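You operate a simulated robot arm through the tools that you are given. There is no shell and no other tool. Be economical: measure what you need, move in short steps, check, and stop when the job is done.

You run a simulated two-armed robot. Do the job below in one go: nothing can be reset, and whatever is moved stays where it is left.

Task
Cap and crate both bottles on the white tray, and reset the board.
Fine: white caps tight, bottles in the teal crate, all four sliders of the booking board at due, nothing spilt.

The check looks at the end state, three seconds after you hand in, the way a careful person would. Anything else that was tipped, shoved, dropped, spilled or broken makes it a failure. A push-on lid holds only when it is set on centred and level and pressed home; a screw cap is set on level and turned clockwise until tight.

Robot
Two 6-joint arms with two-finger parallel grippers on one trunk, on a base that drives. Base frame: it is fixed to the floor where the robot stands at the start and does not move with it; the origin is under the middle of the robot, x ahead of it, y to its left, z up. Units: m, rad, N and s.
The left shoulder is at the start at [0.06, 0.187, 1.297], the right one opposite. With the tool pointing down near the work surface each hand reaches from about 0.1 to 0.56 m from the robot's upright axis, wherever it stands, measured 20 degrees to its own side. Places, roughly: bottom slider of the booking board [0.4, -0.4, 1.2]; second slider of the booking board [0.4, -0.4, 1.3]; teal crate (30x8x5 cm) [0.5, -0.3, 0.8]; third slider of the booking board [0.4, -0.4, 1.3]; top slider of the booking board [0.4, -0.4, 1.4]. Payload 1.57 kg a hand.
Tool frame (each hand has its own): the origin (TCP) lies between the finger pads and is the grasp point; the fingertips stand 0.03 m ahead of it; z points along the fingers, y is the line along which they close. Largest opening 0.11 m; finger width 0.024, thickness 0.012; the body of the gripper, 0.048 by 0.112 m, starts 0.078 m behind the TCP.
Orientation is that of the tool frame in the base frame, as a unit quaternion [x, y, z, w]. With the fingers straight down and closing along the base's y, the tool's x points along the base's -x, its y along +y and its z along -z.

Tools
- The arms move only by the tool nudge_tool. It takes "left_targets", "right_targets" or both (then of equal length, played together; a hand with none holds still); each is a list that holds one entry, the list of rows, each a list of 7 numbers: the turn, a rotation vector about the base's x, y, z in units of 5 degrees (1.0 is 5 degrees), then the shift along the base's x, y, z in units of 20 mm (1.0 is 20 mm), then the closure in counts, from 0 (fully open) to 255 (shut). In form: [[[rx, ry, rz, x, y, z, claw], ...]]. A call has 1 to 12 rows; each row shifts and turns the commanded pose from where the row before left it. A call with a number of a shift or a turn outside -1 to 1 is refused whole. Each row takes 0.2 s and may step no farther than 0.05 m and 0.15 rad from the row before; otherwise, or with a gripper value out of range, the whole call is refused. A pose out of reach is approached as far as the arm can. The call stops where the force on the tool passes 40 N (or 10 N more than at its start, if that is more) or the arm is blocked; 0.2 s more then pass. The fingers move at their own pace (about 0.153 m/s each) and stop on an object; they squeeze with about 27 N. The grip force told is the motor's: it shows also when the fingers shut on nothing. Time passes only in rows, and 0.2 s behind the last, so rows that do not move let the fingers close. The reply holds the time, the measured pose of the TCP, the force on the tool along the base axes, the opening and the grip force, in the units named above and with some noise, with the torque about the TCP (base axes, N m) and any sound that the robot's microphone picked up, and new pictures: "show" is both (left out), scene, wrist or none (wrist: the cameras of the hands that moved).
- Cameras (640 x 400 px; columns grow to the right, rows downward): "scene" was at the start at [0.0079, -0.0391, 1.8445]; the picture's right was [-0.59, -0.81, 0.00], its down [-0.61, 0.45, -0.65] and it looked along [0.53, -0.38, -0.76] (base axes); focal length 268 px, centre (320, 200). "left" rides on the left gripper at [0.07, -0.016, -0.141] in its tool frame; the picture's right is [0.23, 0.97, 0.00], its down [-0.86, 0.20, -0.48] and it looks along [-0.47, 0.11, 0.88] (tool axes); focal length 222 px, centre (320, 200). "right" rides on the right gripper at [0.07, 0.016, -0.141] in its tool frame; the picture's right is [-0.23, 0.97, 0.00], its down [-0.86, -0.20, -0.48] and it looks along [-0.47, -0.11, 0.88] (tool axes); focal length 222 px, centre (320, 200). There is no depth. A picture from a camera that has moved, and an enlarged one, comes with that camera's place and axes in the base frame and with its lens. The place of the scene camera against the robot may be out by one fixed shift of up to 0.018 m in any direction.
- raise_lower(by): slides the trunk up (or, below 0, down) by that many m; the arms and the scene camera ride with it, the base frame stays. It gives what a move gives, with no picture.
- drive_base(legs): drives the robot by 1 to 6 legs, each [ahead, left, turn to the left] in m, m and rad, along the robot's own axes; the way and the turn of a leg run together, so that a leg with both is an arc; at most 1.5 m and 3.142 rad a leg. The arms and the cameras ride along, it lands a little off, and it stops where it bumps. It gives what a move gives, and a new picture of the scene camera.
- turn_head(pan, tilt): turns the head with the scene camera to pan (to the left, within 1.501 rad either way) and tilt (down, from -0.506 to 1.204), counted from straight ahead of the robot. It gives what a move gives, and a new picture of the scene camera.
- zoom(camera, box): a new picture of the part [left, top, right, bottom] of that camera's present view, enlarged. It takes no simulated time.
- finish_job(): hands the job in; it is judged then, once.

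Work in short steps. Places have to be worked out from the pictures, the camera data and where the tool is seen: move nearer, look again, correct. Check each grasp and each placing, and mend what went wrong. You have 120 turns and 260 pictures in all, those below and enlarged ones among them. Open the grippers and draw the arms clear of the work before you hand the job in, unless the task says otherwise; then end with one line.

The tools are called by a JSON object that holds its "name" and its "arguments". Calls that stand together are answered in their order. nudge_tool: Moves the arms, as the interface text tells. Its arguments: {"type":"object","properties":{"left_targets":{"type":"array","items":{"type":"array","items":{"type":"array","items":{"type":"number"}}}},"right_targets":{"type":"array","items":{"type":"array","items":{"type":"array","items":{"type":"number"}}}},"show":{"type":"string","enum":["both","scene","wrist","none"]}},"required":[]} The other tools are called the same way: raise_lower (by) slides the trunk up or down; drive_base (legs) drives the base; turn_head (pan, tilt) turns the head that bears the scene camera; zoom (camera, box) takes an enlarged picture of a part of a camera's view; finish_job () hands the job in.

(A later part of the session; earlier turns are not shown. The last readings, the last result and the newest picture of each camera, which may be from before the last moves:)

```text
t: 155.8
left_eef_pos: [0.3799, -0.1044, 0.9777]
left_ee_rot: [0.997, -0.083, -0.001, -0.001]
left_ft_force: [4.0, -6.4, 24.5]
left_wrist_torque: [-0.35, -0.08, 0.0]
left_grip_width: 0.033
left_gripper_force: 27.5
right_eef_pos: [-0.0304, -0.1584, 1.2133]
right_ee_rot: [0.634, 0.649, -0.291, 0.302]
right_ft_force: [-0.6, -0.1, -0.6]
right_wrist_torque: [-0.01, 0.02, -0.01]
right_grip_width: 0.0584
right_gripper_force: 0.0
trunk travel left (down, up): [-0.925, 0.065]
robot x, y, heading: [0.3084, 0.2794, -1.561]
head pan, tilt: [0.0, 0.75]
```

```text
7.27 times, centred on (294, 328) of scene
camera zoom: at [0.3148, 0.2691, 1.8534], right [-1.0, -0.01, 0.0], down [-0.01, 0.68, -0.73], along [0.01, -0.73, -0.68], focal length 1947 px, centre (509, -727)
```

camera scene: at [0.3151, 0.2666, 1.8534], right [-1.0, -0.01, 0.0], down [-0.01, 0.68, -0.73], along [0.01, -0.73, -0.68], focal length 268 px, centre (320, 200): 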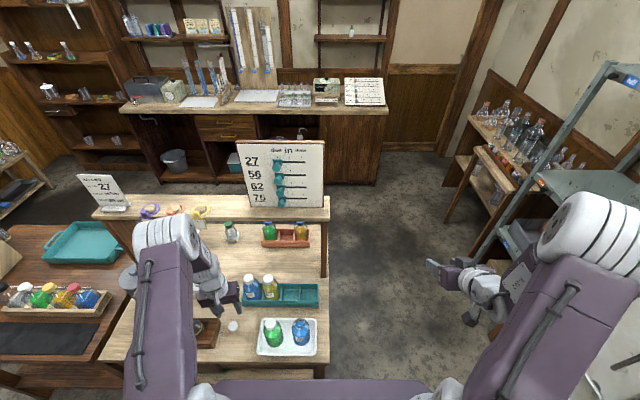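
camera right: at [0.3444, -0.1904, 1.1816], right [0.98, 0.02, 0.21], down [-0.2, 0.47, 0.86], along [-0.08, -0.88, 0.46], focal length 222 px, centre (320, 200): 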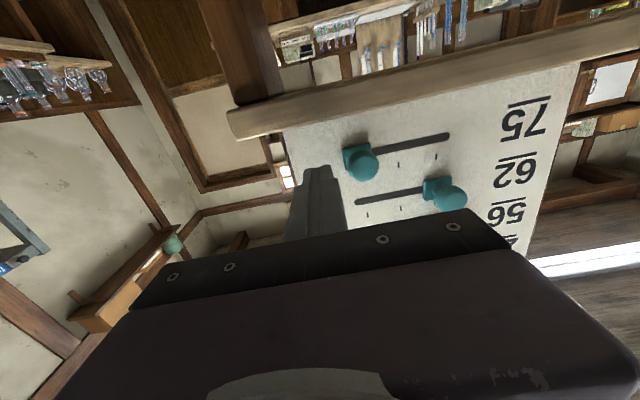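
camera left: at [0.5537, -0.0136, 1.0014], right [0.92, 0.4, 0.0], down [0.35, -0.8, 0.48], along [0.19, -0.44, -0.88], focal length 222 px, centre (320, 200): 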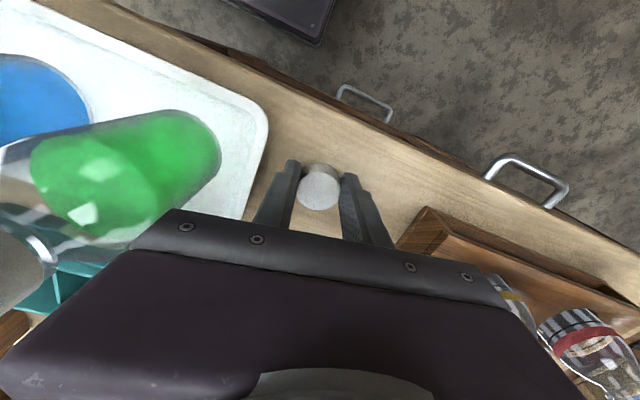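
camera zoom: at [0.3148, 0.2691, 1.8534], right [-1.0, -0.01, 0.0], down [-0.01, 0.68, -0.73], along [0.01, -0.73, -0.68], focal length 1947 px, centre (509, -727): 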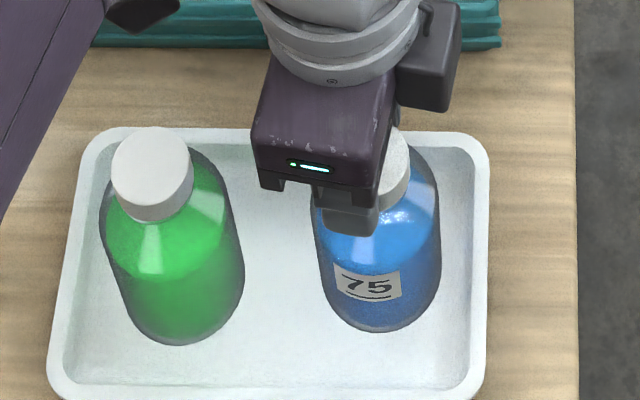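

Turning well, bottle steady, but a side force of ~7 N has built up. I open/close in place to recentre on the cap, then turn a further 60°.

{"name": "nudge_tool", "arguments": {"left_targets": [[[0, 0, 0, 0, 0, 0, 160], [0, 0, 0, 0, 0, 0, 160], [0, 0, 0, 0, 0, 0, 255], [0, 0, 0, 0, 0, 0, 255]]], "show": "none"}}

{"name": "zoom", "arguments": {"camera": "left", "box": [240, 60, 400, 210]}}

```text
t: 156.8
left_eef_pos: [0.3798, -0.1048, 0.978]
left_ee_rot: [0.997, -0.082, -0.001, -0.002]
left_ft_force: [0.7, 0.1, -0.5]
left_wrist_torque: [0.06, 0.0, 0.01]
left_grip_width: 0.0331
left_gripper_force: 26.6
right_eef_pos: [-0.0296, -0.1596, 1.2129]
right_ee_rot: [0.634, 0.65, -0.29, 0.302]
right_ft_force: [0.2, -0.4, 0.0]
right_wrist_torque: [0.01, 0.0, -0.03]
right_grip_width: 0.0583
right_gripper_force: 0.1
trunk travel left (down, up): [-0.925, 0.065]
robot x, y, heading: [0.3089, 0.284, -1.56]
head pan, tilt: [0.0, 0.75]
```

```text
2.67 times, centred on (320, 135) of left
camera zoom: at [0.452, -0.1017, 1.1193], right [0.06, -1.0, 0.0], down [-0.88, -0.06, 0.48], along [-0.48, -0.03, -0.88], focal length 592 px, centre (320, 373)
```

zoom: 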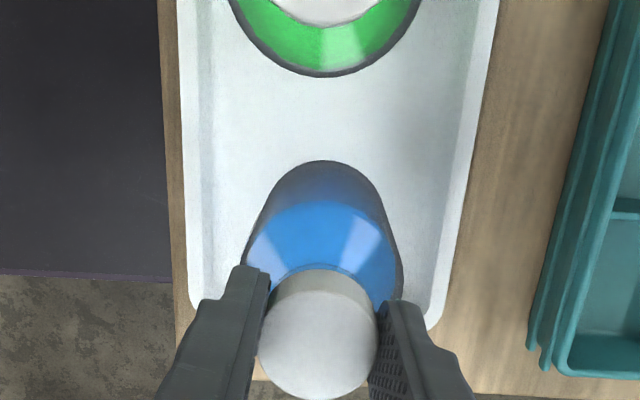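

Recentred, forces gone. Press ~20 N and turn 60° more.

{"name": "nudge_tool", "arguments": {"left_targets": [[[0, 0, 0, 0, 0, -0.12, 255], [0, 0, -1, 0, 0, 0, 255], [0, 0, -1, 0, 0, 0, 255], [0, 0, -1, 0, 0, -0.005, 255], [0, 0, -1, 0, 0, -0.005, 255], [0, 0, -1, 0, 0, -0.005, 255], [0, 0, -1, 0, 0, -0.005, 255], [0, 0, -1, 0, 0, -0.005, 255], [0, 0, -1, 0, 0, -0.005, 255], [0, 0, -1, 0, 0, -0.005, 255], [0, 0, -1, 0, 0, -0.005, 255], [0, 0, -1, 0, 0, -0.005, 255]]], "show": "none"}}

{"name": "zoom", "arguments": {"camera": "scene", "box": [262, 300, 326, 355]}}

```text
t: 159.4
left_eef_pos: [0.3779, -0.1042, 0.9747]
left_ee_rot: [0.845, -0.534, 0.001, -0.001]
left_ft_force: [-5.0, -5.2, 21.7]
left_wrist_torque: [-0.34, 0.24, 0.0]
left_grip_width: 0.033
left_gripper_force: 26.8
right_eef_pos: [-0.0313, -0.159, 1.2123]
right_ee_rot: [0.634, 0.65, -0.29, 0.303]
right_ft_force: [-1.2, 0.2, -0.5]
right_wrist_torque: [-0.02, -0.02, 0.0]
right_grip_width: 0.058
right_gripper_force: 0.1
trunk travel left (down, up): [-0.925, 0.065]
robot x, y, heading: [0.309, 0.2835, -1.563]
head pan, tilt: [0.0, 0.75]
```

```text
7.27 times, centred on (294, 328) of scene
camera zoom: at [0.3127, 0.2691, 1.8534], right [-1.0, -0.01, 0.0], down [-0.01, 0.68, -0.73], along [0.01, -0.73, -0.68], focal length 1947 px, centre (509, -727)
```

zoom: 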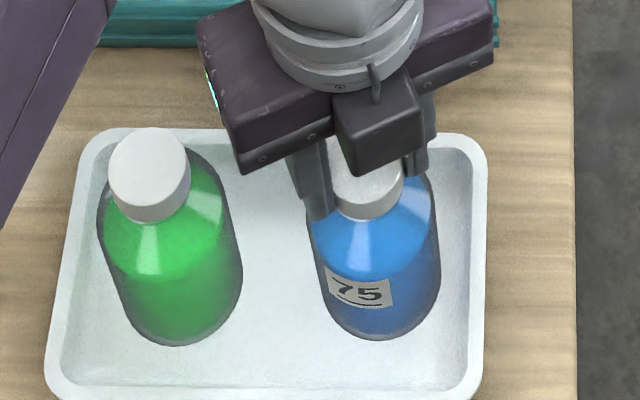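

About 165° in. Rewind with open fingers in place to φ≈106°, and regrip.

{"name": "nudge_tool", "arguments": {"left_targets": [[[0, 0, 0, 0, 0, 0.1, 140], [0, 0, 0, 0, 0, 0, 140], [0, 0, 1, 0, 0, 0, 140], [0, 0, 1, 0, 0, 0, 140], [0, 0, 1, 0, 0, 0, 140], [0, 0, 1, 0, 0, 0, 140], [0, 0, 1, 0, 0, 0, 140], [0, 0, 1, 0, 0, 0, 140], [0, 0, 1, 0, 0, 0, 140], [0, 0, 1, 0, 0, 0, 140], [0, 0, 1, 0, 0, 0, 140], [0, 0, 1, 0, 0, 0, 140]]], "show": "none"}}

{"name": "nudge_tool", "arguments": {"left_targets": [[[0, 0, 1, 0, 0, 0, 140], [0, 0, 1, 0, 0, 0, 140], [0, 0, 1, 0, 0, 0, 140], [0, 0, 1, 0, 0, 0, 140], [0, 0, 1, 0, 0, 0, 140], [0, 0, 1, 0, 0, 0, 140], [0, 0, 1, 0, 0, 0, 140], [0, 0, 1, 0, 0, 0, 140], [0, 0, 1, 0, 0, 0, 140], [0, 0, 1, 0, 0, 0, 140], [0, 0, 1, 0, 0, 0, 140], [0, 0, 1, 0, 0, 0, 140]]], "show": "none"}}

{"name": "nudge_tool", "arguments": {"left_targets": [[[0, 0, 1, 0, 0, 0, 140], [0, 0, 1, 0, 0, 0, 140], [0, 0, 1, 0, 0, 0, 140], [0, 0, 1, 0, 0, 0, 140], [0, 0, 1, 0, 0, 0, 140], [0, 0, 1, 0, 0, 0, 140], [0, 0, 1, 0, 0, 0, 140], [0, 0, 1, 0, 0, 0, 140], [0, 0, 1, 0, 0, 0, 140], [0, 0, 1, 0, 0, 0, 140], [0, 0, 0, 0, 0, 0, 140]]], "show": "none"}}

{"name": "zoom", "arguments": {"camera": "left", "box": [240, 60, 400, 210]}}

```text
t: 162.1
left_eef_pos: [0.3801, -0.1056, 0.9759]
left_ee_rot: [0.992, -0.126, -0.001, -0.002]
left_ft_force: [-0.1, 0.3, 0.5]
left_wrist_torque: [-0.03, 0.01, 0.01]
left_grip_width: 0.0495
left_gripper_force: 0.0
right_eef_pos: [-0.0295, -0.1602, 1.2126]
right_ee_rot: [0.633, 0.65, -0.29, 0.303]
right_ft_force: [-0.3, -0.1, 1.0]
right_wrist_torque: [-0.02, 0.03, 0.01]
right_grip_width: 0.0582
right_gripper_force: 0.1
trunk travel left (down, up): [-0.925, 0.065]
robot x, y, heading: [0.3109, 0.2872, -1.563]
head pan, tilt: [0.0, 0.75]
```

```text
t: 164.7
left_eef_pos: [0.3796, -0.1057, 0.9767]
left_ee_rot: [0.922, 0.388, 0.0, -0.001]
left_ft_force: [0.3, -0.9, 0.2]
left_wrist_torque: [-0.02, 0.05, 0.01]
left_grip_width: 0.0496
left_gripper_force: 0.1
right_eef_pos: [-0.0299, -0.1596, 1.2126]
right_ee_rot: [0.635, 0.65, -0.291, 0.301]
right_ft_force: [0.0, -0.1, -0.1]
right_wrist_torque: [0.01, -0.01, 0.0]
right_grip_width: 0.058
right_gripper_force: 0.1
trunk travel left (down, up): [-0.925, 0.065]
robot x, y, heading: [0.3118, 0.285, -1.56]
head pan, tilt: [0.0, 0.75]
```

```text
t: 167.1
left_eef_pos: [0.3794, -0.1058, 0.9771]
left_ee_rot: [0.672, 0.741, -0.002, 0.0]
left_ft_force: [0.8, -0.1, -0.6]
left_wrist_torque: [0.0, 0.03, 0.01]
left_grip_width: 0.0496
left_gripper_force: 0.1
right_eef_pos: [-0.0302, -0.1593, 1.2114]
right_ee_rot: [0.634, 0.65, -0.29, 0.302]
right_ft_force: [0.0, 0.2, 0.5]
right_wrist_torque: [-0.04, -0.02, 0.0]
right_grip_width: 0.0584
right_gripper_force: 0.0
trunk travel left (down, up): [-0.925, 0.065]
robot x, y, heading: [0.3061, 0.2824, -1.56]
head pan, tilt: [0.0, 0.75]
```

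```text
2.67 times, centred on (320, 135) of left
camera zoom: at [0.3578, -0.0379, 1.1182], right [0.95, 0.32, 0.0], down [0.28, -0.83, 0.48], along [0.15, -0.46, -0.88], focal length 592 px, centre (320, 373)
```

zoom: 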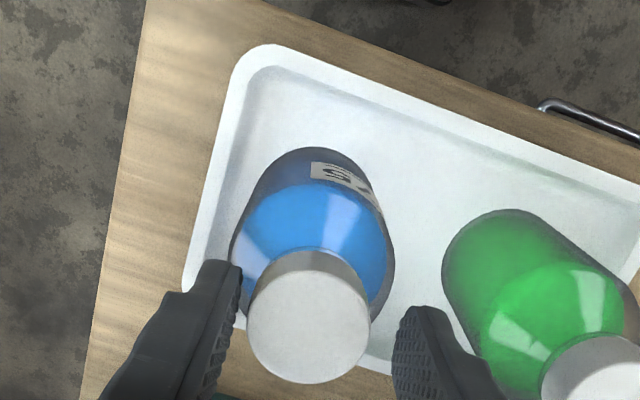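

The bottle sits ~3 mm off the hand's axis (−x,+y). I correct by (−3,+2.7) mm, go 4 mm lower, grip, press and turn 55°.

{"name": "nudge_tool", "arguments": {"left_targets": [[[0, 0, 0, -0.15, 0.13, 0, 140], [0, 0, 0, 0, 0, -0.2, 140], [0, 0, 0, 0, 0, 0, 255], [0, 0, 0, 0, 0, 0, 255]]], "show": "none"}}

{"name": "nudge_tool", "arguments": {"left_targets": [[[0, 0, 0, 0, 0, -0.12, 255], [0, 0, -1, 0, 0, 0, 255], [0, 0, -1, 0, 0, 0, 255], [0, 0, -1, 0, 0, 0, 255], [0, 0, -1, 0, 0, 0, 255], [0, 0, -1, 0, 0, 0, 255], [0, 0, -1, 0, 0, 0, 255], [0, 0, -1, 0, 0, 0, 255], [0, 0, -1, 0, 0, 0, 255], [0, 0, -1, 0, 0, 0, 255], [0, 0, -1, 0, 0, 0, 255], [0, 0, -1, 0, 0, 0, 255]]], "show": "none"}}

{"name": "zoom", "arguments": {"camera": "left", "box": [240, 60, 400, 210]}}

{"name": "zoom", "arguments": {"camera": "scene", "box": [262, 300, 326, 355]}}

```text
t: 168.1
left_eef_pos: [0.3765, -0.1023, 0.9729]
left_ee_rot: [0.672, 0.741, -0.001, 0.0]
left_ft_force: [-0.4, -0.1, -0.2]
left_wrist_torque: [-0.02, 0.0, -0.03]
left_grip_width: 0.0331
left_gripper_force: 27.0
right_eef_pos: [-0.031, -0.1599, 1.2115]
right_ee_rot: [0.633, 0.65, -0.29, 0.303]
right_ft_force: [0.2, 0.6, 0.3]
right_wrist_torque: [0.01, 0.0, 0.0]
right_grip_width: 0.0582
right_gripper_force: 0.1
trunk travel left (down, up): [-0.925, 0.065]
robot x, y, heading: [0.3133, 0.2841, -1.56]
head pan, tilt: [0.0, 0.75]
```

```text
t: 170.7
left_eef_pos: [0.3764, -0.1007, 0.9703]
left_ee_rot: [0.939, 0.345, -0.001, -0.001]
left_ft_force: [1.1, -3.1, 18.5]
left_wrist_torque: [-0.04, -0.23, 0.01]
left_grip_width: 0.0329
left_gripper_force: 27.0
right_eef_pos: [-0.0304, -0.1593, 1.2138]
right_ee_rot: [0.633, 0.651, -0.29, 0.303]
right_ft_force: [0.5, -0.6, -0.1]
right_wrist_torque: [0.03, -0.01, 0.01]
right_grip_width: 0.0583
right_gripper_force: 0.0
trunk travel left (down, up): [-0.925, 0.065]
robot x, y, heading: [0.3114, 0.2843, -1.559]
head pan, tilt: [0.0, 0.75]
```

```text
2.67 times, centred on (320, 135) of left
camera zoom: at [0.4202, -0.0445, 1.1121], right [0.8, -0.59, 0.0], down [-0.52, -0.71, 0.48], along [-0.29, -0.39, -0.88], focal length 592 px, centre (320, 373)
```

zoom: 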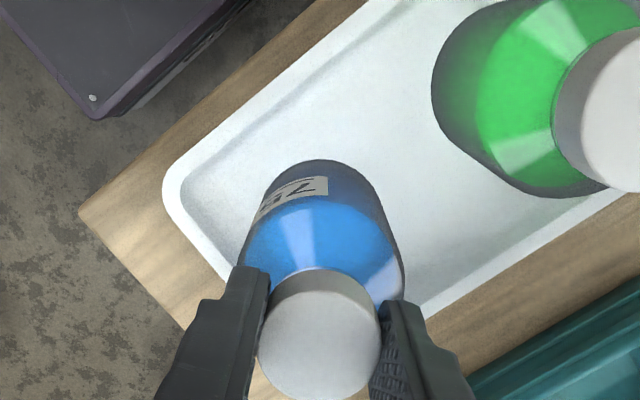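

```text
7.27 times, centred on (294, 328) of scene
camera zoom: at [0.3144, 0.2693, 1.8534], right [-1.0, -0.01, 0.0], down [-0.01, 0.68, -0.73], along [0.01, -0.73, -0.68], focal length 1947 px, centre (509, -727)
```

zoom: 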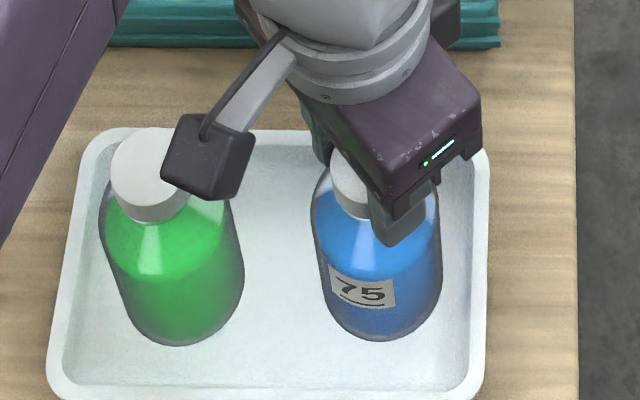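

Cap still turns freely (bottle fixed, no torque). Another 60° and 30° under pressure.

{"name": "nudge_tool", "arguments": {"left_targets": [[[0, 0, -1, 0, 0, -0.003, 255], [0, 0, -1, 0, 0, -0.003, 255], [0, 0, -1, 0, 0, -0.003, 255], [0, 0, -1, 0, 0, -0.003, 255], [0, 0, -1, 0, 0, -0.003, 255], [0, 0, -1, 0, 0, -0.003, 255], [0, 0, -1, 0, 0, -0.003, 255], [0, 0, -1, 0, 0, -0.003, 255], [0, 0, -1, 0, 0, -0.003, 255], [0, 0, -1, 0, 0, -0.003, 255], [0, 0, -1, 0, 0, -0.003, 255], [0, 0, -1, 0, 0, -0.003, 255]]], "show": "none"}}

{"name": "zoom", "arguments": {"camera": "left", "box": [240, 60, 400, 210]}}

{"name": "nudge_tool", "arguments": {"left_targets": [[[0, 0, -1, 0, 0, -0.02, 255], [0, 0, -1, 0, 0, -0.01, 255], [0, 0, -1, 0, 0, -0.01, 255], [0, 0, -1, 0, 0, 0, 255], [0, 0, -1, 0, 0, 0, 255], [0, 0, -1, 0, 0, 0, 255]]], "show": "none"}}

{"name": "zoom", "arguments": {"camera": "left", "box": [240, 60, 400, 210]}}

```text
t: 173.2
left_eef_pos: [0.3767, -0.1006, 0.9698]
left_ee_rot: [0.985, -0.17, -0.001, 0.0]
left_ft_force: [0.1, -2.9, 22.0]
left_wrist_torque: [-0.19, -0.05, 0.03]
left_grip_width: 0.0333
left_gripper_force: 26.9
right_eef_pos: [-0.0311, -0.1593, 1.2129]
right_ee_rot: [0.633, 0.65, -0.291, 0.304]
right_ft_force: [-0.5, -0.2, -0.6]
right_wrist_torque: [0.0, 0.0, -0.01]
right_grip_width: 0.058
right_gripper_force: 0.0
trunk travel left (down, up): [-0.925, 0.065]
robot x, y, heading: [0.3088, 0.2805, -1.563]
head pan, tilt: [0.0, 0.75]
```

```text
2.67 times, centred on (320, 135) of left
camera zoom: at [0.4481, -0.1105, 1.1112], right [-0.11, -0.99, 0.0], down [-0.87, 0.1, 0.48], along [-0.48, 0.05, -0.88], focal length 592 px, centre (320, 373)
```

zoom: 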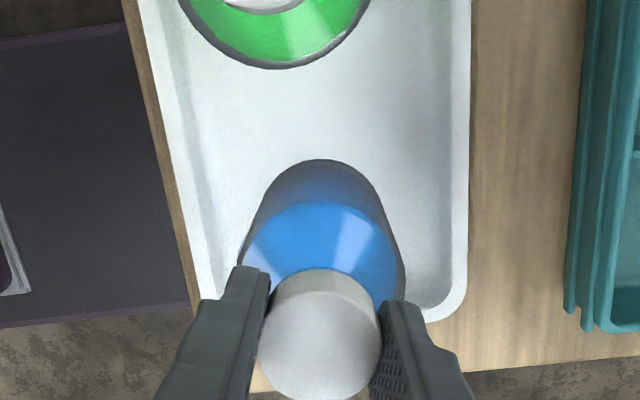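

```text
t: 174.7
left_eef_pos: [0.377, -0.0999, 0.9683]
left_ee_rot: [0.908, -0.419, -0.001, -0.001]
left_ft_force: [0.8, 0.7, 20.3]
left_wrist_torque: [-0.06, -0.17, 0.17]
left_grip_width: 0.0333
left_gripper_force: 26.8
right_eef_pos: [-0.03, -0.1584, 1.2128]
right_ee_rot: [0.634, 0.649, -0.291, 0.302]
right_ft_force: [-0.5, -0.6, 0.0]
right_wrist_torque: [0.01, -0.01, -0.01]
right_grip_width: 0.0583
right_gripper_force: 0.0
trunk travel left (down, up): [-0.925, 0.065]
robot x, y, heading: [0.3087, 0.2867, -1.557]
head pan, tilt: [0.0, 0.75]
```

```text
2.67 times, centred on (320, 135) of left
camera zoom: at [0.4351, -0.144, 1.1104], right [-0.59, -0.8, 0.0], down [-0.71, 0.52, 0.48], along [-0.38, 0.29, -0.88], focal length 592 px, centre (320, 373)
```

zoom: 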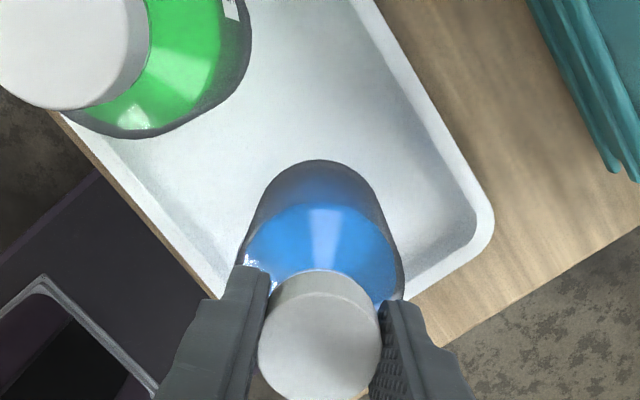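

Torque jumped to 0.17 N m: seated. Final tightening with firmer pressure, 25° more.

{"name": "nudge_tool", "arguments": {"left_targets": [[[0, 0, 0, 0, 0, -0.08, 255], [0, 0, -1, 0, 0, -0.02, 255], [0, 0, -1, 0, 0, 0, 255], [0, 0, -1, 0, 0, 0, 255], [0, 0, -1, 0, 0, 0, 255]]], "show": "none"}}

{"name": "nudge_tool", "arguments": {"left_targets": [[[0, 0, 0, 0, 0, 0.15, 128], [0, 0, 0, 0, 0, 0.2, 128], [0, 0, 0, 0, 0, 1, 128], [0, 0, 1, 0, 0, 1, 128], [0, 0, 1, 0, 0, 1, 90], [0, 0, 1, 0, 0, 1, 0], [0, 0, 1, 0, 0, 1, 0], [0, 0, 1, 0, 0, 0, 0], [0, 0, 1, 0, 0, 0, 0], [0, 0, 1, 0, 0, 0, 0], [0, 0, 1, 0, 0, 0, 0], [0, 0, 1, 0, 0, 0, 0]]], "show": "both"}}

{"name": "zoom", "arguments": {"camera": "scene", "box": [235, 275, 331, 355]}}

```text
t: 175.8
left_eef_pos: [0.3761, -0.1006, 0.9674]
left_ee_rot: [0.821, -0.571, 0.0, -0.001]
left_ft_force: [0.2, -0.8, 25.0]
left_wrist_torque: [-0.08, 0.02, 0.27]
left_grip_width: 0.033
left_gripper_force: 26.6
right_eef_pos: [-0.0312, -0.1587, 1.2129]
right_ee_rot: [0.633, 0.65, -0.29, 0.303]
right_ft_force: [-0.4, -0.5, 0.0]
right_wrist_torque: [0.01, -0.01, 0.0]
right_grip_width: 0.0582
right_gripper_force: 0.1
trunk travel left (down, up): [-0.925, 0.065]
robot x, y, heading: [0.3113, 0.288, -1.558]
head pan, tilt: [0.0, 0.75]
```

```text
t: 178.4
left_eef_pos: [0.3757, -0.1026, 1.0735]
left_ee_rot: [0.977, -0.212, -0.001, 0.0]
left_ft_force: [-0.6, -0.6, 0.5]
left_wrist_torque: [0.03, -0.02, 0.01]
left_grip_width: 0.1099
left_gripper_force: 0.1
right_eef_pos: [-0.0301, -0.1608, 1.2135]
right_ee_rot: [0.635, 0.65, -0.29, 0.301]
right_ft_force: [-0.2, 0.0, 0.6]
right_wrist_torque: [-0.02, 0.02, 0.02]
right_grip_width: 0.0583
right_gripper_force: 0.1
trunk travel left (down, up): [-0.925, 0.065]
robot x, y, heading: [0.3109, 0.2834, -1.566]
head pan, tilt: [0.0, 0.75]
camera scene: at [0.3145, 0.2673, 1.8533], right [-1.0, -0.01, 0.0], down [-0.01, 0.68, -0.73], along [0.01, -0.73, -0.68], focal length 268 px, centre (320, 200)
camera left: at [0.4478, -0.1175, 1.2145], right [-0.2, -0.98, 0.0], down [-0.86, 0.17, 0.48], along [-0.47, 0.1, -0.88], focal length 222 px, centre (320, 200)
```

scene: 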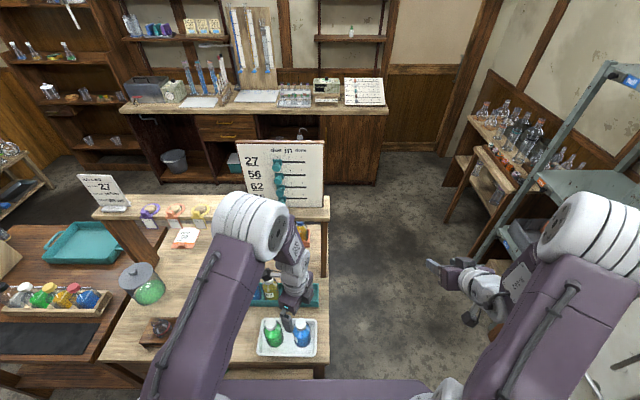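
left: 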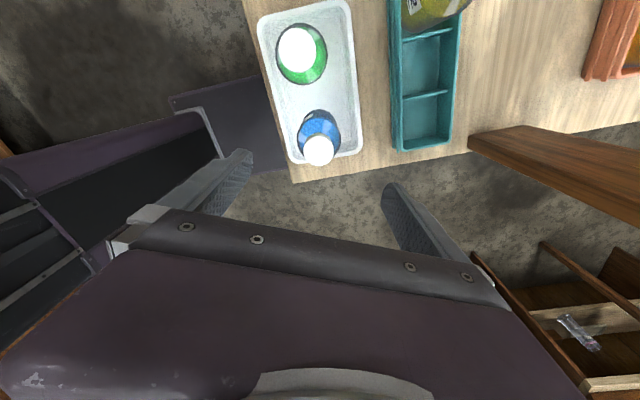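

```text
5.00 times, centred on (283, 315) of scene
camera zoom: at [0.3145, 0.2673, 1.8533], right [-1.0, -0.01, 0.0], down [-0.01, 0.68, -0.73], along [0.01, -0.73, -0.68], focal length 1338 px, centre (505, -375)
```

zoom: 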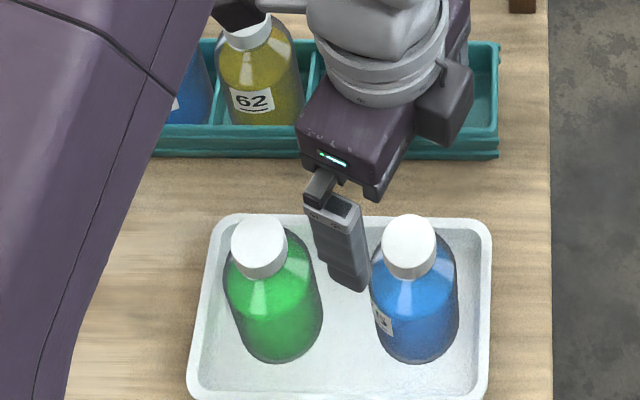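

Both caps are on, level and seated (blue reached 0.27 N m). Next the green bottle: I go over its cap at (0.474,-0.1005), wrist near φ≈0.

{"name": "nudge_tool", "arguments": {"left_targets": [[[0, 0, 1, 1, 0.1, 0, 128], [0, 0, 1, 1, 0, 0, 128], [0, 0, 1, 1, 0, 0, 128], [0, 0, 1, 1, 0, 0, 128], [0, 0, 1, 0.93, 0, 0, 128], [0, 0, 1, 0, 0, -0.5, 128], [0, 0, 1, 0, 0, -0.5, 128], [0, 0, 1, 0, 0, -0.5, 128]]], "show": "none"}}

{"name": "zoom", "arguments": {"camera": "left", "box": [240, 60, 400, 210]}}

```text
t: 180.2
left_eef_pos: [0.4753, -0.0987, 1.0436]
left_ee_rot: [0.991, 0.137, -0.001, -0.001]
left_ft_force: [-0.1, 0.1, 1.0]
left_wrist_torque: [0.01, 0.01, -0.02]
left_grip_width: 0.0548
left_gripper_force: 0.1
right_eef_pos: [-0.0297, -0.1606, 1.2124]
right_ee_rot: [0.635, 0.65, -0.291, 0.301]
right_ft_force: [0.4, -0.3, -0.1]
right_wrist_torque: [0.03, -0.02, 0.01]
right_grip_width: 0.0584
right_gripper_force: 0.1
trunk travel left (down, up): [-0.925, 0.065]
robot x, y, heading: [0.3107, 0.2824, -1.562]
head pan, tilt: [0.0, 0.75]
```

```text
2.67 times, centred on (320, 135) of left
camera zoom: at [0.5396, -0.0671, 1.1847], right [0.48, -0.88, 0.0], down [-0.77, -0.42, 0.48], along [-0.42, -0.23, -0.88], focal length 592 px, centre (320, 373)
```

zoom: 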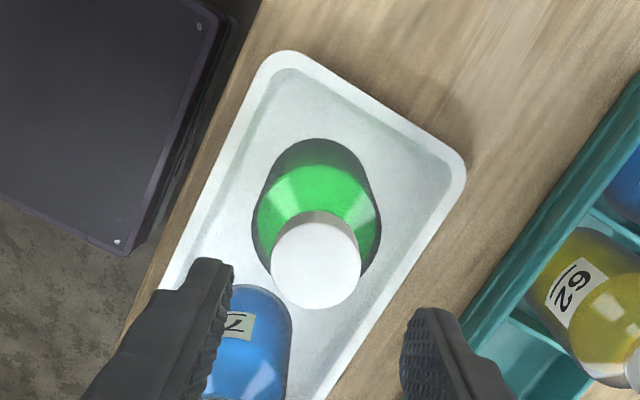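

Centred over the green cap. Lower, grip, and give it a final firm twist under ~30 N.

{"name": "nudge_tool", "arguments": {"left_targets": [[[0, 0, 0, 0, 0, -1, 128], [0, 0, 0, 0, 0, -1, 128], [0, 0, 0, 0, 0, -1, 128], [0, 0, 0, 0, 0, -0.8, 128], [0, 0, 0, 0, 0, 0, 255], [0, 0, 0, 0, 0, 0, 255], [0, 0, 0, 0, 0, -0.12, 255], [0, 0, 0, 0, 0, -0.08, 255]]], "show": "none"}}

{"name": "nudge_tool", "arguments": {"left_targets": [[[0, 0, -1, 0, 0, 0, 255], [0, 0, -1, 0, 0, 0, 255], [0, 0, -1, 0, 0, 0, 255], [0, 0, -1, 0, 0, 0, 255], [0, 0, -1, 0, 0, 0, 255], [0, 0, -1, 0, 0, 0, 255]]], "show": "none"}}

```text
t: 182.1
left_eef_pos: [0.4755, -0.0995, 0.9657]
left_ee_rot: [0.991, 0.135, -0.001, 0.002]
left_ft_force: [2.8, -0.2, 30.7]
left_wrist_torque: [-0.02, -0.02, 0.0]
left_grip_width: 0.0334
left_gripper_force: 26.7
right_eef_pos: [-0.031, -0.1579, 1.2144]
right_ee_rot: [0.633, 0.65, -0.291, 0.304]
right_ft_force: [-0.9, -0.4, 0.0]
right_wrist_torque: [0.02, 0.03, 0.02]
right_grip_width: 0.0584
right_gripper_force: 0.0
trunk travel left (down, up): [-0.925, 0.065]
robot x, y, heading: [0.3083, 0.2854, -1.559]
head pan, tilt: [0.0, 0.75]
```

```text
t: 183.4
left_eef_pos: [0.4747, -0.1001, 0.9638]
left_ee_rot: [0.992, -0.126, 0.0, -0.001]
left_ft_force: [-1.1, 0.8, 14.6]
left_wrist_torque: [0.05, 0.06, 0.13]
left_grip_width: 0.0329
left_gripper_force: 27.2
right_eef_pos: [-0.0301, -0.1578, 1.2137]
right_ee_rot: [0.634, 0.65, -0.29, 0.303]
right_ft_force: [0.1, 0.9, 0.0]
right_wrist_torque: [-0.02, 0.0, -0.03]
right_grip_width: 0.0582
right_gripper_force: 0.2
trunk travel left (down, up): [-0.925, 0.065]
robot x, y, heading: [0.3094, 0.281, -1.561]
head pan, tilt: [0.0, 0.75]
```

Force relaxed to 15 N while turning. Press again and turn 30° more to see the torque limit.

{"name": "nudge_tool", "arguments": {"left_targets": [[[0, 0, 0, 0, 0, -0.12, 255], [0, 0, -1, 0, 0, 0, 255], [0, 0, -1, 0, 0, -0.02, 255], [0, 0, -1, 0, 0, -0.02, 255], [0, 0, -1, 0, 0, 0, 255], [0, 0, -1, 0, 0, 0, 255]]], "show": "none"}}

{"name": "zoom", "arguments": {"camera": "left", "box": [240, 60, 400, 210]}}

{"name": "zoom", "arguments": {"camera": "scene", "box": [250, 300, 314, 355]}}

```text
t: 184.8
left_eef_pos: [0.4747, -0.0983, 0.9612]
left_ee_rot: [0.941, -0.339, 0.001, 0.001]
left_ft_force: [-0.9, -1.5, 36.7]
left_wrist_torque: [0.08, 0.12, 0.25]
left_grip_width: 0.0331
left_gripper_force: 26.9
right_eef_pos: [-0.0317, -0.1572, 1.2123]
right_ee_rot: [0.634, 0.649, -0.29, 0.304]
right_ft_force: [0.4, 0.9, 0.0]
right_wrist_torque: [-0.01, 0.01, 0.02]
right_grip_width: 0.0585
right_gripper_force: 0.2
trunk travel left (down, up): [-0.925, 0.065]
robot x, y, heading: [0.308, 0.2853, -1.555]
head pan, tilt: [0.0, 0.75]
```

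```text
2.67 times, centred on (320, 135) of left
camera zoom: at [0.5388, -0.1309, 1.1033], right [-0.45, -0.89, 0.0], down [-0.79, 0.39, 0.48], along [-0.43, 0.21, -0.88], focal length 592 px, centre (320, 373)
```

zoom: 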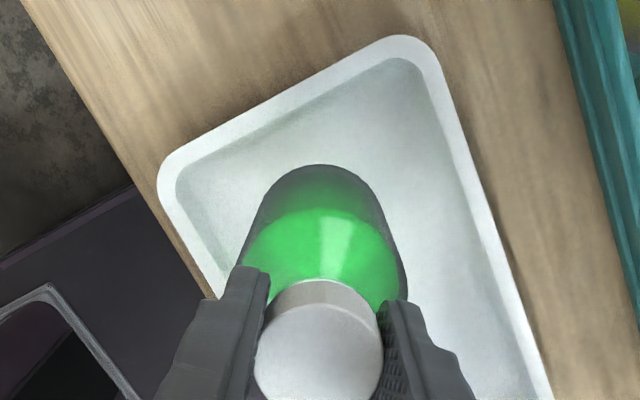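

```text
7.27 times, centred on (282, 328) of scene
camera zoom: at [0.3121, 0.2723, 1.8535], right [-1.0, -0.01, 0.0], down [-0.01, 0.68, -0.73], along [0.01, -0.73, -0.68], focal length 1947 px, centre (596, -727)
```

zoom: 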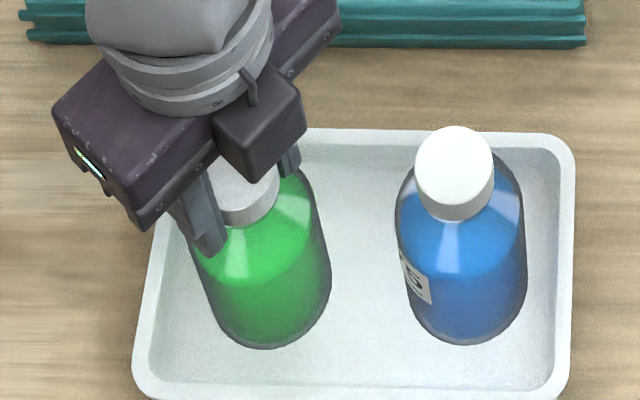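

0.25 N m at 37 N: tight. Now ease off, regrip, and lift the green bottle by its cap.

{"name": "nudge_tool", "arguments": {"left_targets": [[[0, 0, 0, 0, 0, 0.15, 255], [0, 0, 0, 0, 0, 0, 160], [0, 0, 0, 0, 0, 0.1, 160], [0, 0, 0, 0, 0, 0, 255], [0, 0, 0, 0, 0, 0, 255], [0, 0, 0, 0, 0, 0.5, 255], [0, 0, 0, 0, 0, 0.5, 255], [0, 0, 0, 0, 0, 0.5, 255], [0, 0, 0, 0, 0, 0.5, 255], [0, 0, 0, 0, 0, 0, 255]]], "show": "none"}}

{"name": "zoom", "arguments": {"camera": "scene", "box": [250, 290, 314, 345]}}

{"name": "zoom", "arguments": {"camera": "left", "box": [220, 50, 420, 230]}}

```text
t: 187.1
left_eef_pos: [0.476, -0.0993, 1.0046]
left_ee_rot: [0.941, -0.338, -0.001, -0.001]
left_ft_force: [0.2, -0.1, -3.8]
left_wrist_torque: [-0.01, -0.01, -0.03]
left_grip_width: 0.0331
left_gripper_force: 27.1
right_eef_pos: [-0.0301, -0.1605, 1.2126]
right_ee_rot: [0.634, 0.65, -0.29, 0.302]
right_ft_force: [-0.2, -0.1, 0.9]
right_wrist_torque: [0.01, -0.01, 0.03]
right_grip_width: 0.0582
right_gripper_force: 0.1
trunk travel left (down, up): [-0.925, 0.065]
robot x, y, heading: [0.312, 0.2838, -1.557]
head pan, tilt: [0.0, 0.75]
```

```text
7.27 times, centred on (282, 318) of scene
camera zoom: at [0.3147, 0.2669, 1.8533], right [-1.0, -0.01, 0.0], down [-0.01, 0.68, -0.73], along [0.01, -0.73, -0.68], focal length 1947 px, centre (596, -654)
```

zoom: 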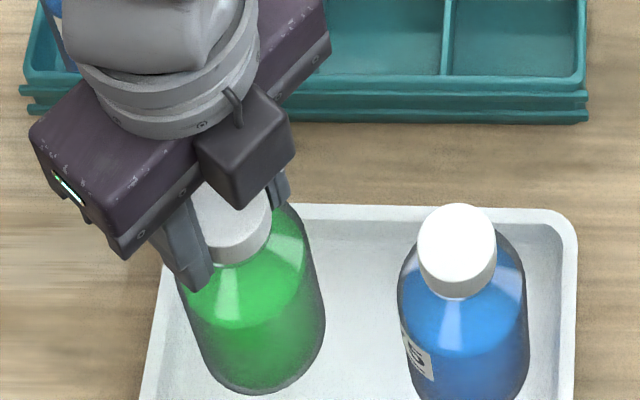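

```text
2.22 times, centred on (320, 140) of left
camera zoom: at [0.5405, -0.1332, 1.1464], right [-0.44, -0.9, 0.0], down [-0.79, 0.39, 0.48], along [-0.43, 0.22, -0.88], focal length 494 px, centre (320, 333)
```

zoom: 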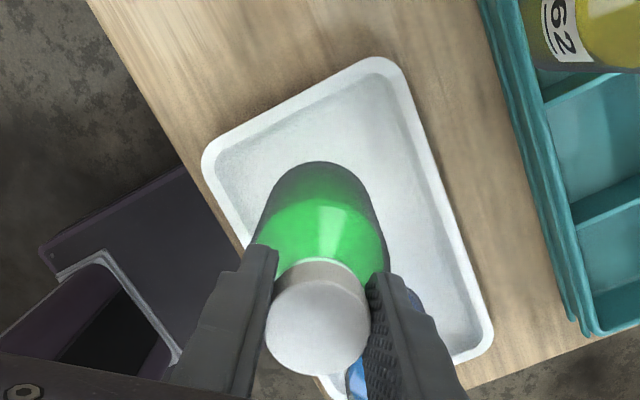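

Bottle lifted (3.8 N), hanging upright. Raise more and carry it over slot 3 at about (0.4355,-0.259), turning the wrist to φ≈0 on the way.

{"name": "nudge_tool", "arguments": {"left_targets": [[[0, 0, 0, 0, 0, 1, 255], [0, 0, 0, 0, 0, 1, 255], [0, 0, 0, 0, 0, 0.8, 255], [0, 0, 1, -0.25, -1, 0, 255], [0, 0, 1, -0.25, -1, 0, 255], [0, 0, 1, -0.25, -1, 0, 255], [0, 0, 1, -0.25, -1, 0, 255], [0, 0, 1, -0.25, -1, 0, 255], [0, 0, 1, -0.25, -1, 0, 255], [0, 0, 1, -0.25, -1, 0, 255], [0, 0, 1, -0.25, -0.95, 0, 255], [0, 0, 0, 0, 0, 0, 255]]]}}

{"name": "zoom", "arguments": {"camera": "scene", "box": [230, 255, 326, 335]}}

{"name": "zoom", "arguments": {"camera": "left", "box": [220, 30, 420, 210]}}

```text
t: 189.7
left_eef_pos: [0.4349, -0.2596, 1.0606]
left_ee_rot: [1.0, 0.004, -0.001, -0.001]
left_ft_force: [0.3, 0.7, -2.4]
left_wrist_torque: [-0.01, 0.01, 0.0]
left_grip_width: 0.0329
left_gripper_force: 26.9
right_eef_pos: [-0.0301, -0.16, 1.2122]
right_ee_rot: [0.634, 0.65, -0.29, 0.302]
right_ft_force: [-0.1, 0.0, 1.0]
right_wrist_torque: [0.01, 0.0, 0.01]
right_grip_width: 0.0581
right_gripper_force: 0.2
trunk travel left (down, up): [-0.925, 0.065]
robot x, y, heading: [0.3111, 0.2813, -1.562]
head pan, tilt: [0.0, 0.75]
camera scene: at [0.3147, 0.2671, 1.8533], right [-1.0, -0.01, 0.0], down [-0.01, 0.68, -0.73], along [0.01, -0.73, -0.68], focal length 268 px, centre (320, 200)
camera left: at [0.5063, -0.244, 1.2019], right [0.24, -0.97, 0.0], down [-0.85, -0.21, 0.48], along [-0.47, -0.11, -0.88], focal length 222 px, centre (320, 200)
```

scene: 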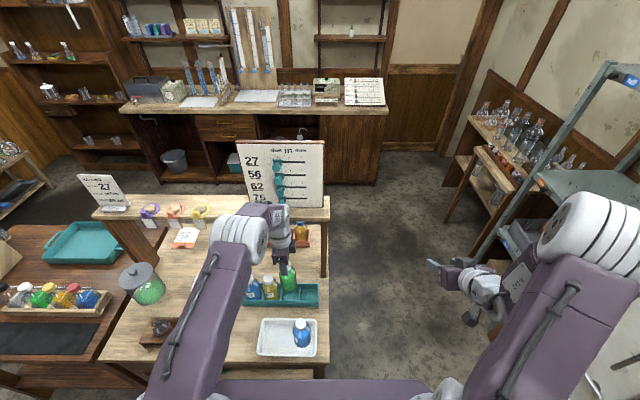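
left: 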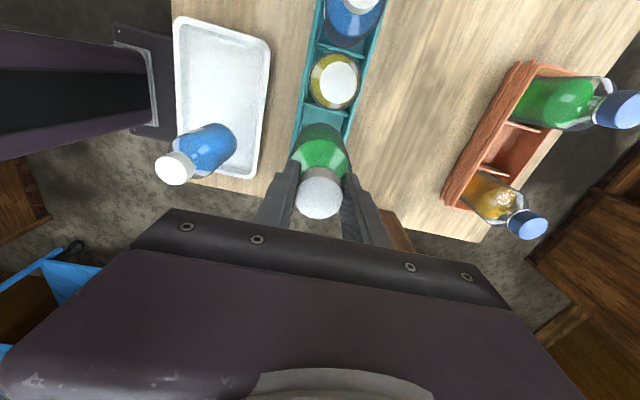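

```text
5.00 times, centred on (278, 295) of scene
camera zoom: at [0.3147, 0.2671, 1.8533], right [-1.0, -0.01, 0.0], down [-0.01, 0.68, -0.73], along [0.01, -0.73, -0.68], focal length 1338 px, centre (530, -275)
```

zoom: 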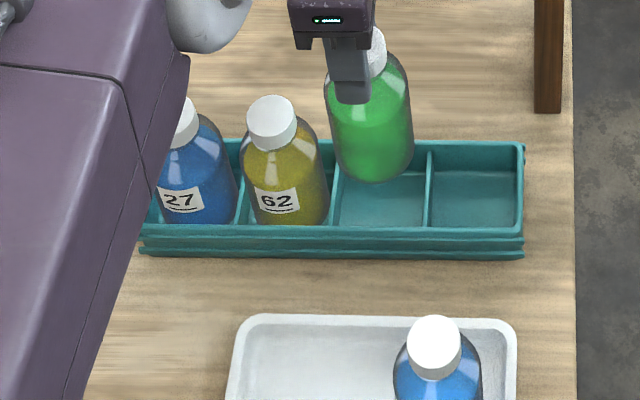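

```text
2.22 times, centred on (320, 120) of left
camera zoom: at [0.5063, -0.244, 1.2019], right [0.24, -0.97, 0.0], down [-0.85, -0.21, 0.48], along [-0.47, -0.11, -0.88], focal length 494 px, centre (320, 378)
```

zoom: 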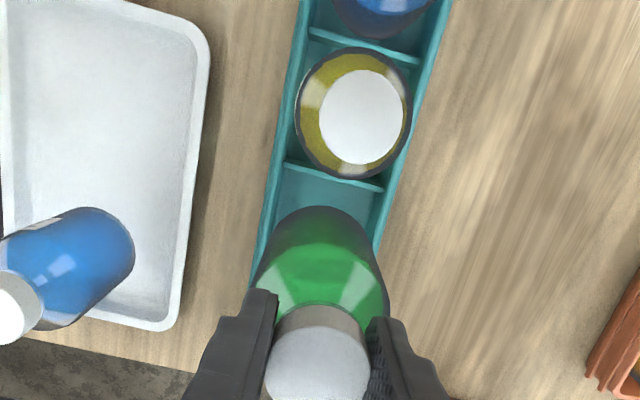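

Aligned with slot 3 (centre ≈0.432). Shift −3 mm x and lower to where the base just enters the slot, then check.

{"name": "nudge_tool", "arguments": {"left_targets": [[[0, 0, 0, -0.15, 0, -0.5, 255], [0, 0, 0, 0, 0, -0.8, 255], [0, 0, 0, 0, 0, -0.8, 255], [0, 0, 0, 0, 0, -0.7, 255]]], "show": "none"}}

{"name": "zoom", "arguments": {"camera": "scene", "box": [255, 270, 325, 325]}}

{"name": "zoom", "arguments": {"camera": "left", "box": [220, 30, 420, 210]}}

```text
t: 190.7
left_eef_pos: [0.4316, -0.2609, 1.005]
left_ee_rot: [1.0, 0.004, -0.001, 0.0]
left_ft_force: [0.7, 0.2, -3.4]
left_wrist_torque: [-0.01, 0.01, 0.01]
left_grip_width: 0.0327
left_gripper_force: 27.4
right_eef_pos: [-0.0294, -0.1612, 1.2123]
right_ee_rot: [0.634, 0.65, -0.29, 0.302]
right_ft_force: [0.5, 0.5, 0.1]
right_wrist_torque: [-0.02, 0.03, -0.02]
right_grip_width: 0.0578
right_gripper_force: 0.0
trunk travel left (down, up): [-0.925, 0.065]
robot x, y, heading: [0.3062, 0.2841, -1.564]
head pan, tilt: [0.0, 0.75]
```

```text
7.27 times, centred on (290, 298) of scene
camera zoom: at [0.3147, 0.2662, 1.8533], right [-1.0, -0.01, 0.0], down [-0.01, 0.68, -0.73], along [0.01, -0.73, -0.68], focal length 1947 px, centre (538, -509)
```

zoom: 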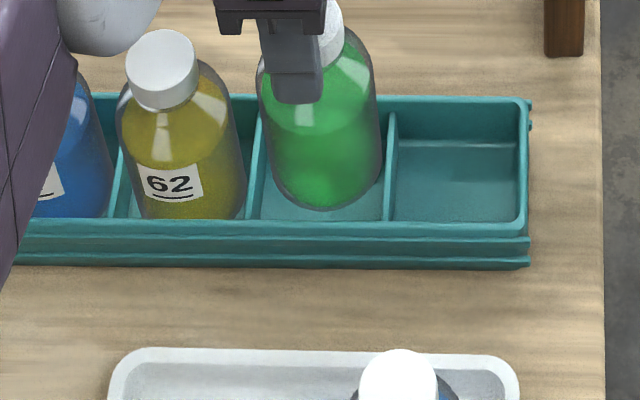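

```text
2.22 times, centred on (320, 120) of left
camera zoom: at [0.5033, -0.2443, 1.1459], right [0.24, -0.97, 0.0], down [-0.85, -0.21, 0.48], along [-0.47, -0.11, -0.88], focal length 494 px, centre (320, 378)
```

zoom: 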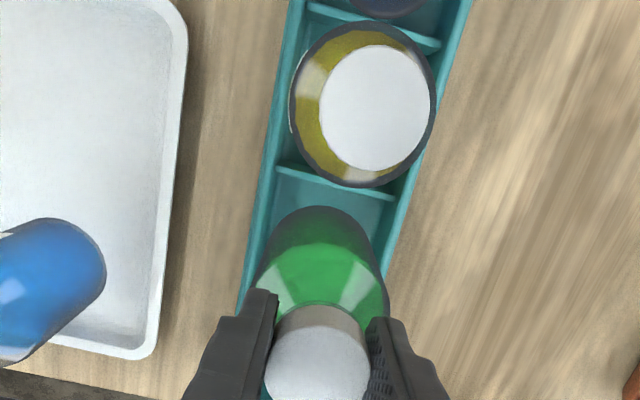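

Base is inside the slot with clearance all round. Lower on to the floor.

{"name": "nudge_tool", "arguments": {"left_targets": [[[0, 0, 0, 0, 0, -0.5, 255], [0, 0, 0, 0, 0, -0.5, 255], [0, 0, 0, 0, 0, -0.4, 255], [0, 0, 0, 0, 0, -0.2, 255], [0, 0, 0, 0, 0, -0.15, 255], [0, 0, 0, 0, 0, -0.1, 255]]], "show": "none"}}

{"name": "zoom", "arguments": {"camera": "scene", "box": [255, 270, 325, 325]}}

```text
t: 192.1
left_eef_pos: [0.4317, -0.2587, 0.9683]
left_ee_rot: [1.0, 0.005, -0.001, 0.0]
left_ft_force: [-0.3, 0.1, -2.0]
left_wrist_torque: [-0.01, -0.02, 0.03]
left_grip_width: 0.0329
left_gripper_force: 26.7
right_eef_pos: [-0.0308, -0.1596, 1.2123]
right_ee_rot: [0.634, 0.65, -0.291, 0.302]
right_ft_force: [-1.1, -0.1, 0.1]
right_wrist_torque: [0.0, 0.02, -0.02]
right_grip_width: 0.0582
right_gripper_force: 0.0
trunk travel left (down, up): [-0.925, 0.065]
robot x, y, heading: [0.3095, 0.2835, -1.559]
head pan, tilt: [0.0, 0.75]
```

```text
7.27 times, centred on (290, 298) of scene
camera zoom: at [0.3146, 0.2675, 1.8534], right [-1.0, -0.01, 0.0], down [-0.01, 0.68, -0.73], along [0.01, -0.73, -0.68], focal length 1947 px, centre (538, -509)
```

zoom: 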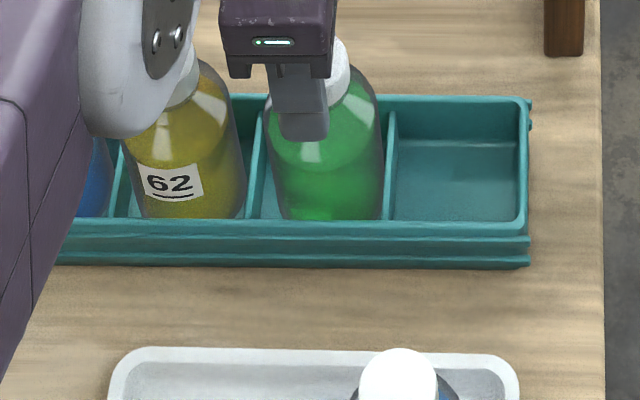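

Still carrying weight; lower a few mm more in small steps.

{"name": "nudge_tool", "arguments": {"left_targets": [[[0, 0, 0, 0, 0, -0.1, 255], [0, 0, 0, 0, 0, -0.1, 255]]], "show": "none"}}

```text
t: 192.7
left_eef_pos: [0.4309, -0.2592, 0.9666]
left_ee_rot: [1.0, 0.004, -0.001, 0.002]
left_ft_force: [1.4, -0.4, 15.5]
left_wrist_torque: [0.06, 0.01, 0.01]
left_grip_width: 0.033
left_gripper_force: 27.6
right_eef_pos: [-0.0295, -0.1581, 1.2137]
right_ee_rot: [0.633, 0.65, -0.29, 0.304]
right_ft_force: [0.4, 0.3, -0.4]
right_wrist_torque: [0.03, 0.01, 0.03]
right_grip_width: 0.0581
right_gripper_force: 0.1
trunk travel left (down, up): [-0.925, 0.065]
robot x, y, heading: [0.313, 0.284, -1.556]
head pan, tilt: [0.0, 0.75]
```

On the floor (15 N). Open and rise straight up.

{"name": "nudge_tool", "arguments": {"left_targets": [[[0, 0, 0, 0, 0, 0.05, 160], [0, 0, 0, 0, 0, 0, 140], [0, 0, 0, 0, 0, 1, 140], [0, 0, 0, 0, 0, 1, 140], [0, 0, 0, 0, 0, 1, 140], [0, 0, 0, 0, 0, 1, 140], [0, 0, 0, 0, 0, 1, 140]]], "show": "scene"}}

{"name": "zoom", "arguments": {"camera": "scene", "box": [235, 270, 325, 345]}}

```text
t: 194.2
left_eef_pos: [0.4326, -0.258, 1.0654]
left_ee_rot: [1.0, 0.004, -0.001, -0.001]
left_ft_force: [1.0, 0.6, -0.1]
left_wrist_torque: [-0.02, -0.01, -0.02]
left_grip_width: 0.0498
left_gripper_force: 0.1
right_eef_pos: [-0.0297, -0.1593, 1.2121]
right_ee_rot: [0.634, 0.65, -0.29, 0.303]
right_ft_force: [0.3, -0.7, -0.1]
right_wrist_torque: [0.01, 0.01, -0.02]
right_grip_width: 0.0583
right_gripper_force: 0.0
trunk travel left (down, up): [-0.925, 0.065]
robot x, y, heading: [0.3068, 0.2808, -1.557]
head pan, tilt: [0.0, 0.75]
camera scene: at [0.3144, 0.2677, 1.8533], right [-1.0, -0.01, 0.0], down [-0.01, 0.68, -0.73], along [0.01, -0.73, -0.68], focal length 268 px, centre (320, 200)
```

scene: 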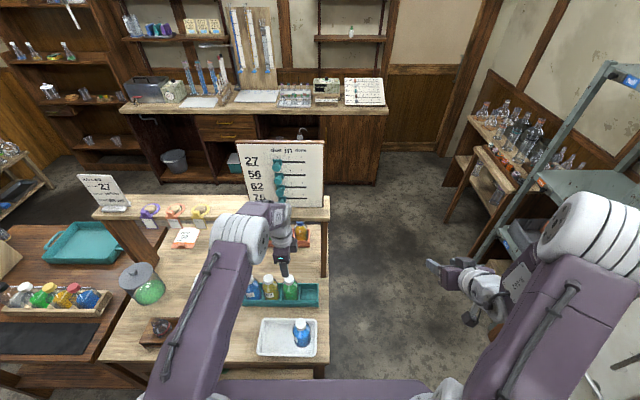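

```text
5.33 times, centred on (280, 308) of scene
camera zoom: at [0.3144, 0.2677, 1.8533], right [-1.0, -0.01, 0.0], down [-0.01, 0.68, -0.73], along [0.01, -0.73, -0.68], focal length 1428 px, centre (533, -373)
```

zoom: 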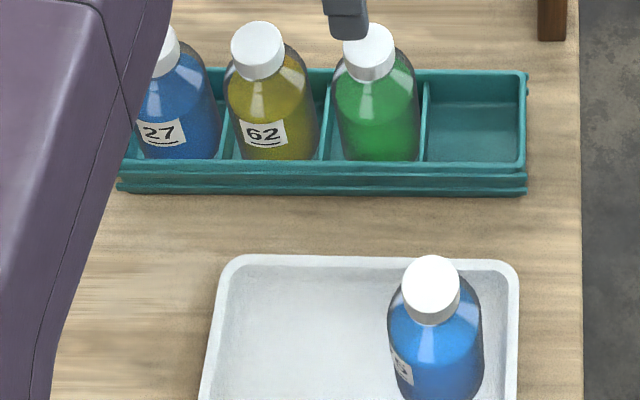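

Green stands properly in slot 3. Go over the blue bottle's cap at (0.3765,-0.1005).

{"name": "nudge_tool", "arguments": {"left_targets": [[[0, 0, 0, -0.35, 1, 0, 128], [0, 0, 0, -0.35, 1, 0, 128], [0, 0, 0, -0.35, 1, 0, 128], [0, 0, 0, -0.35, 1, 0, 128], [0, 0, 0, -0.35, 1, 0, 128], [0, 0, 0, -0.35, 1, 0, 128], [0, 0, 0, -0.35, 1, 0, 128], [0, 0, 0, -0.35, 0.88, 0, 128], [0, 0, 0, 0, 0, -0.8, 128]]], "show": "none"}}

{"name": "zoom", "arguments": {"camera": "left", "box": [240, 60, 400, 210]}}

```text
t: 196.2
left_eef_pos: [0.3758, -0.1016, 1.0489]
left_ee_rot: [1.0, 0.004, -0.001, 0.0]
left_ft_force: [0.0, -0.8, 0.2]
left_wrist_torque: [0.01, -0.04, -0.02]
left_grip_width: 0.0552
left_gripper_force: 0.1
right_eef_pos: [-0.03, -0.1611, 1.2132]
right_ee_rot: [0.634, 0.65, -0.29, 0.302]
right_ft_force: [-0.9, 0.4, 0.3]
right_wrist_torque: [0.0, 0.01, -0.01]
right_grip_width: 0.0583
right_gripper_force: 0.0
trunk travel left (down, up): [-0.925, 0.065]
robot x, y, heading: [0.3103, 0.2826, -1.559]
head pan, tilt: [0.0, 0.75]
```

```text
2.67 times, centred on (320, 135) of left
camera zoom: at [0.4465, -0.0864, 1.1902], right [0.24, -0.97, 0.0], down [-0.85, -0.21, 0.48], along [-0.47, -0.11, -0.88], focal length 592 px, centre (320, 373)
```

zoom: 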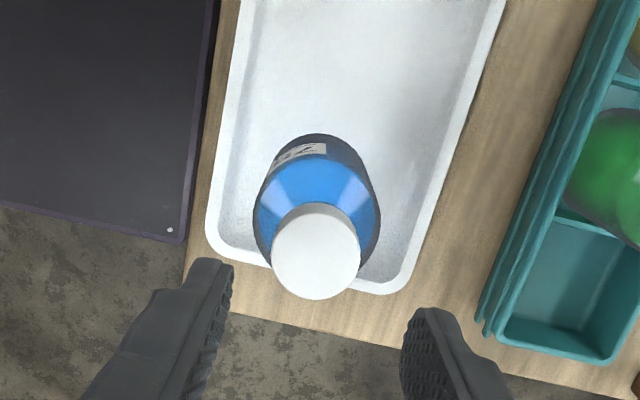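

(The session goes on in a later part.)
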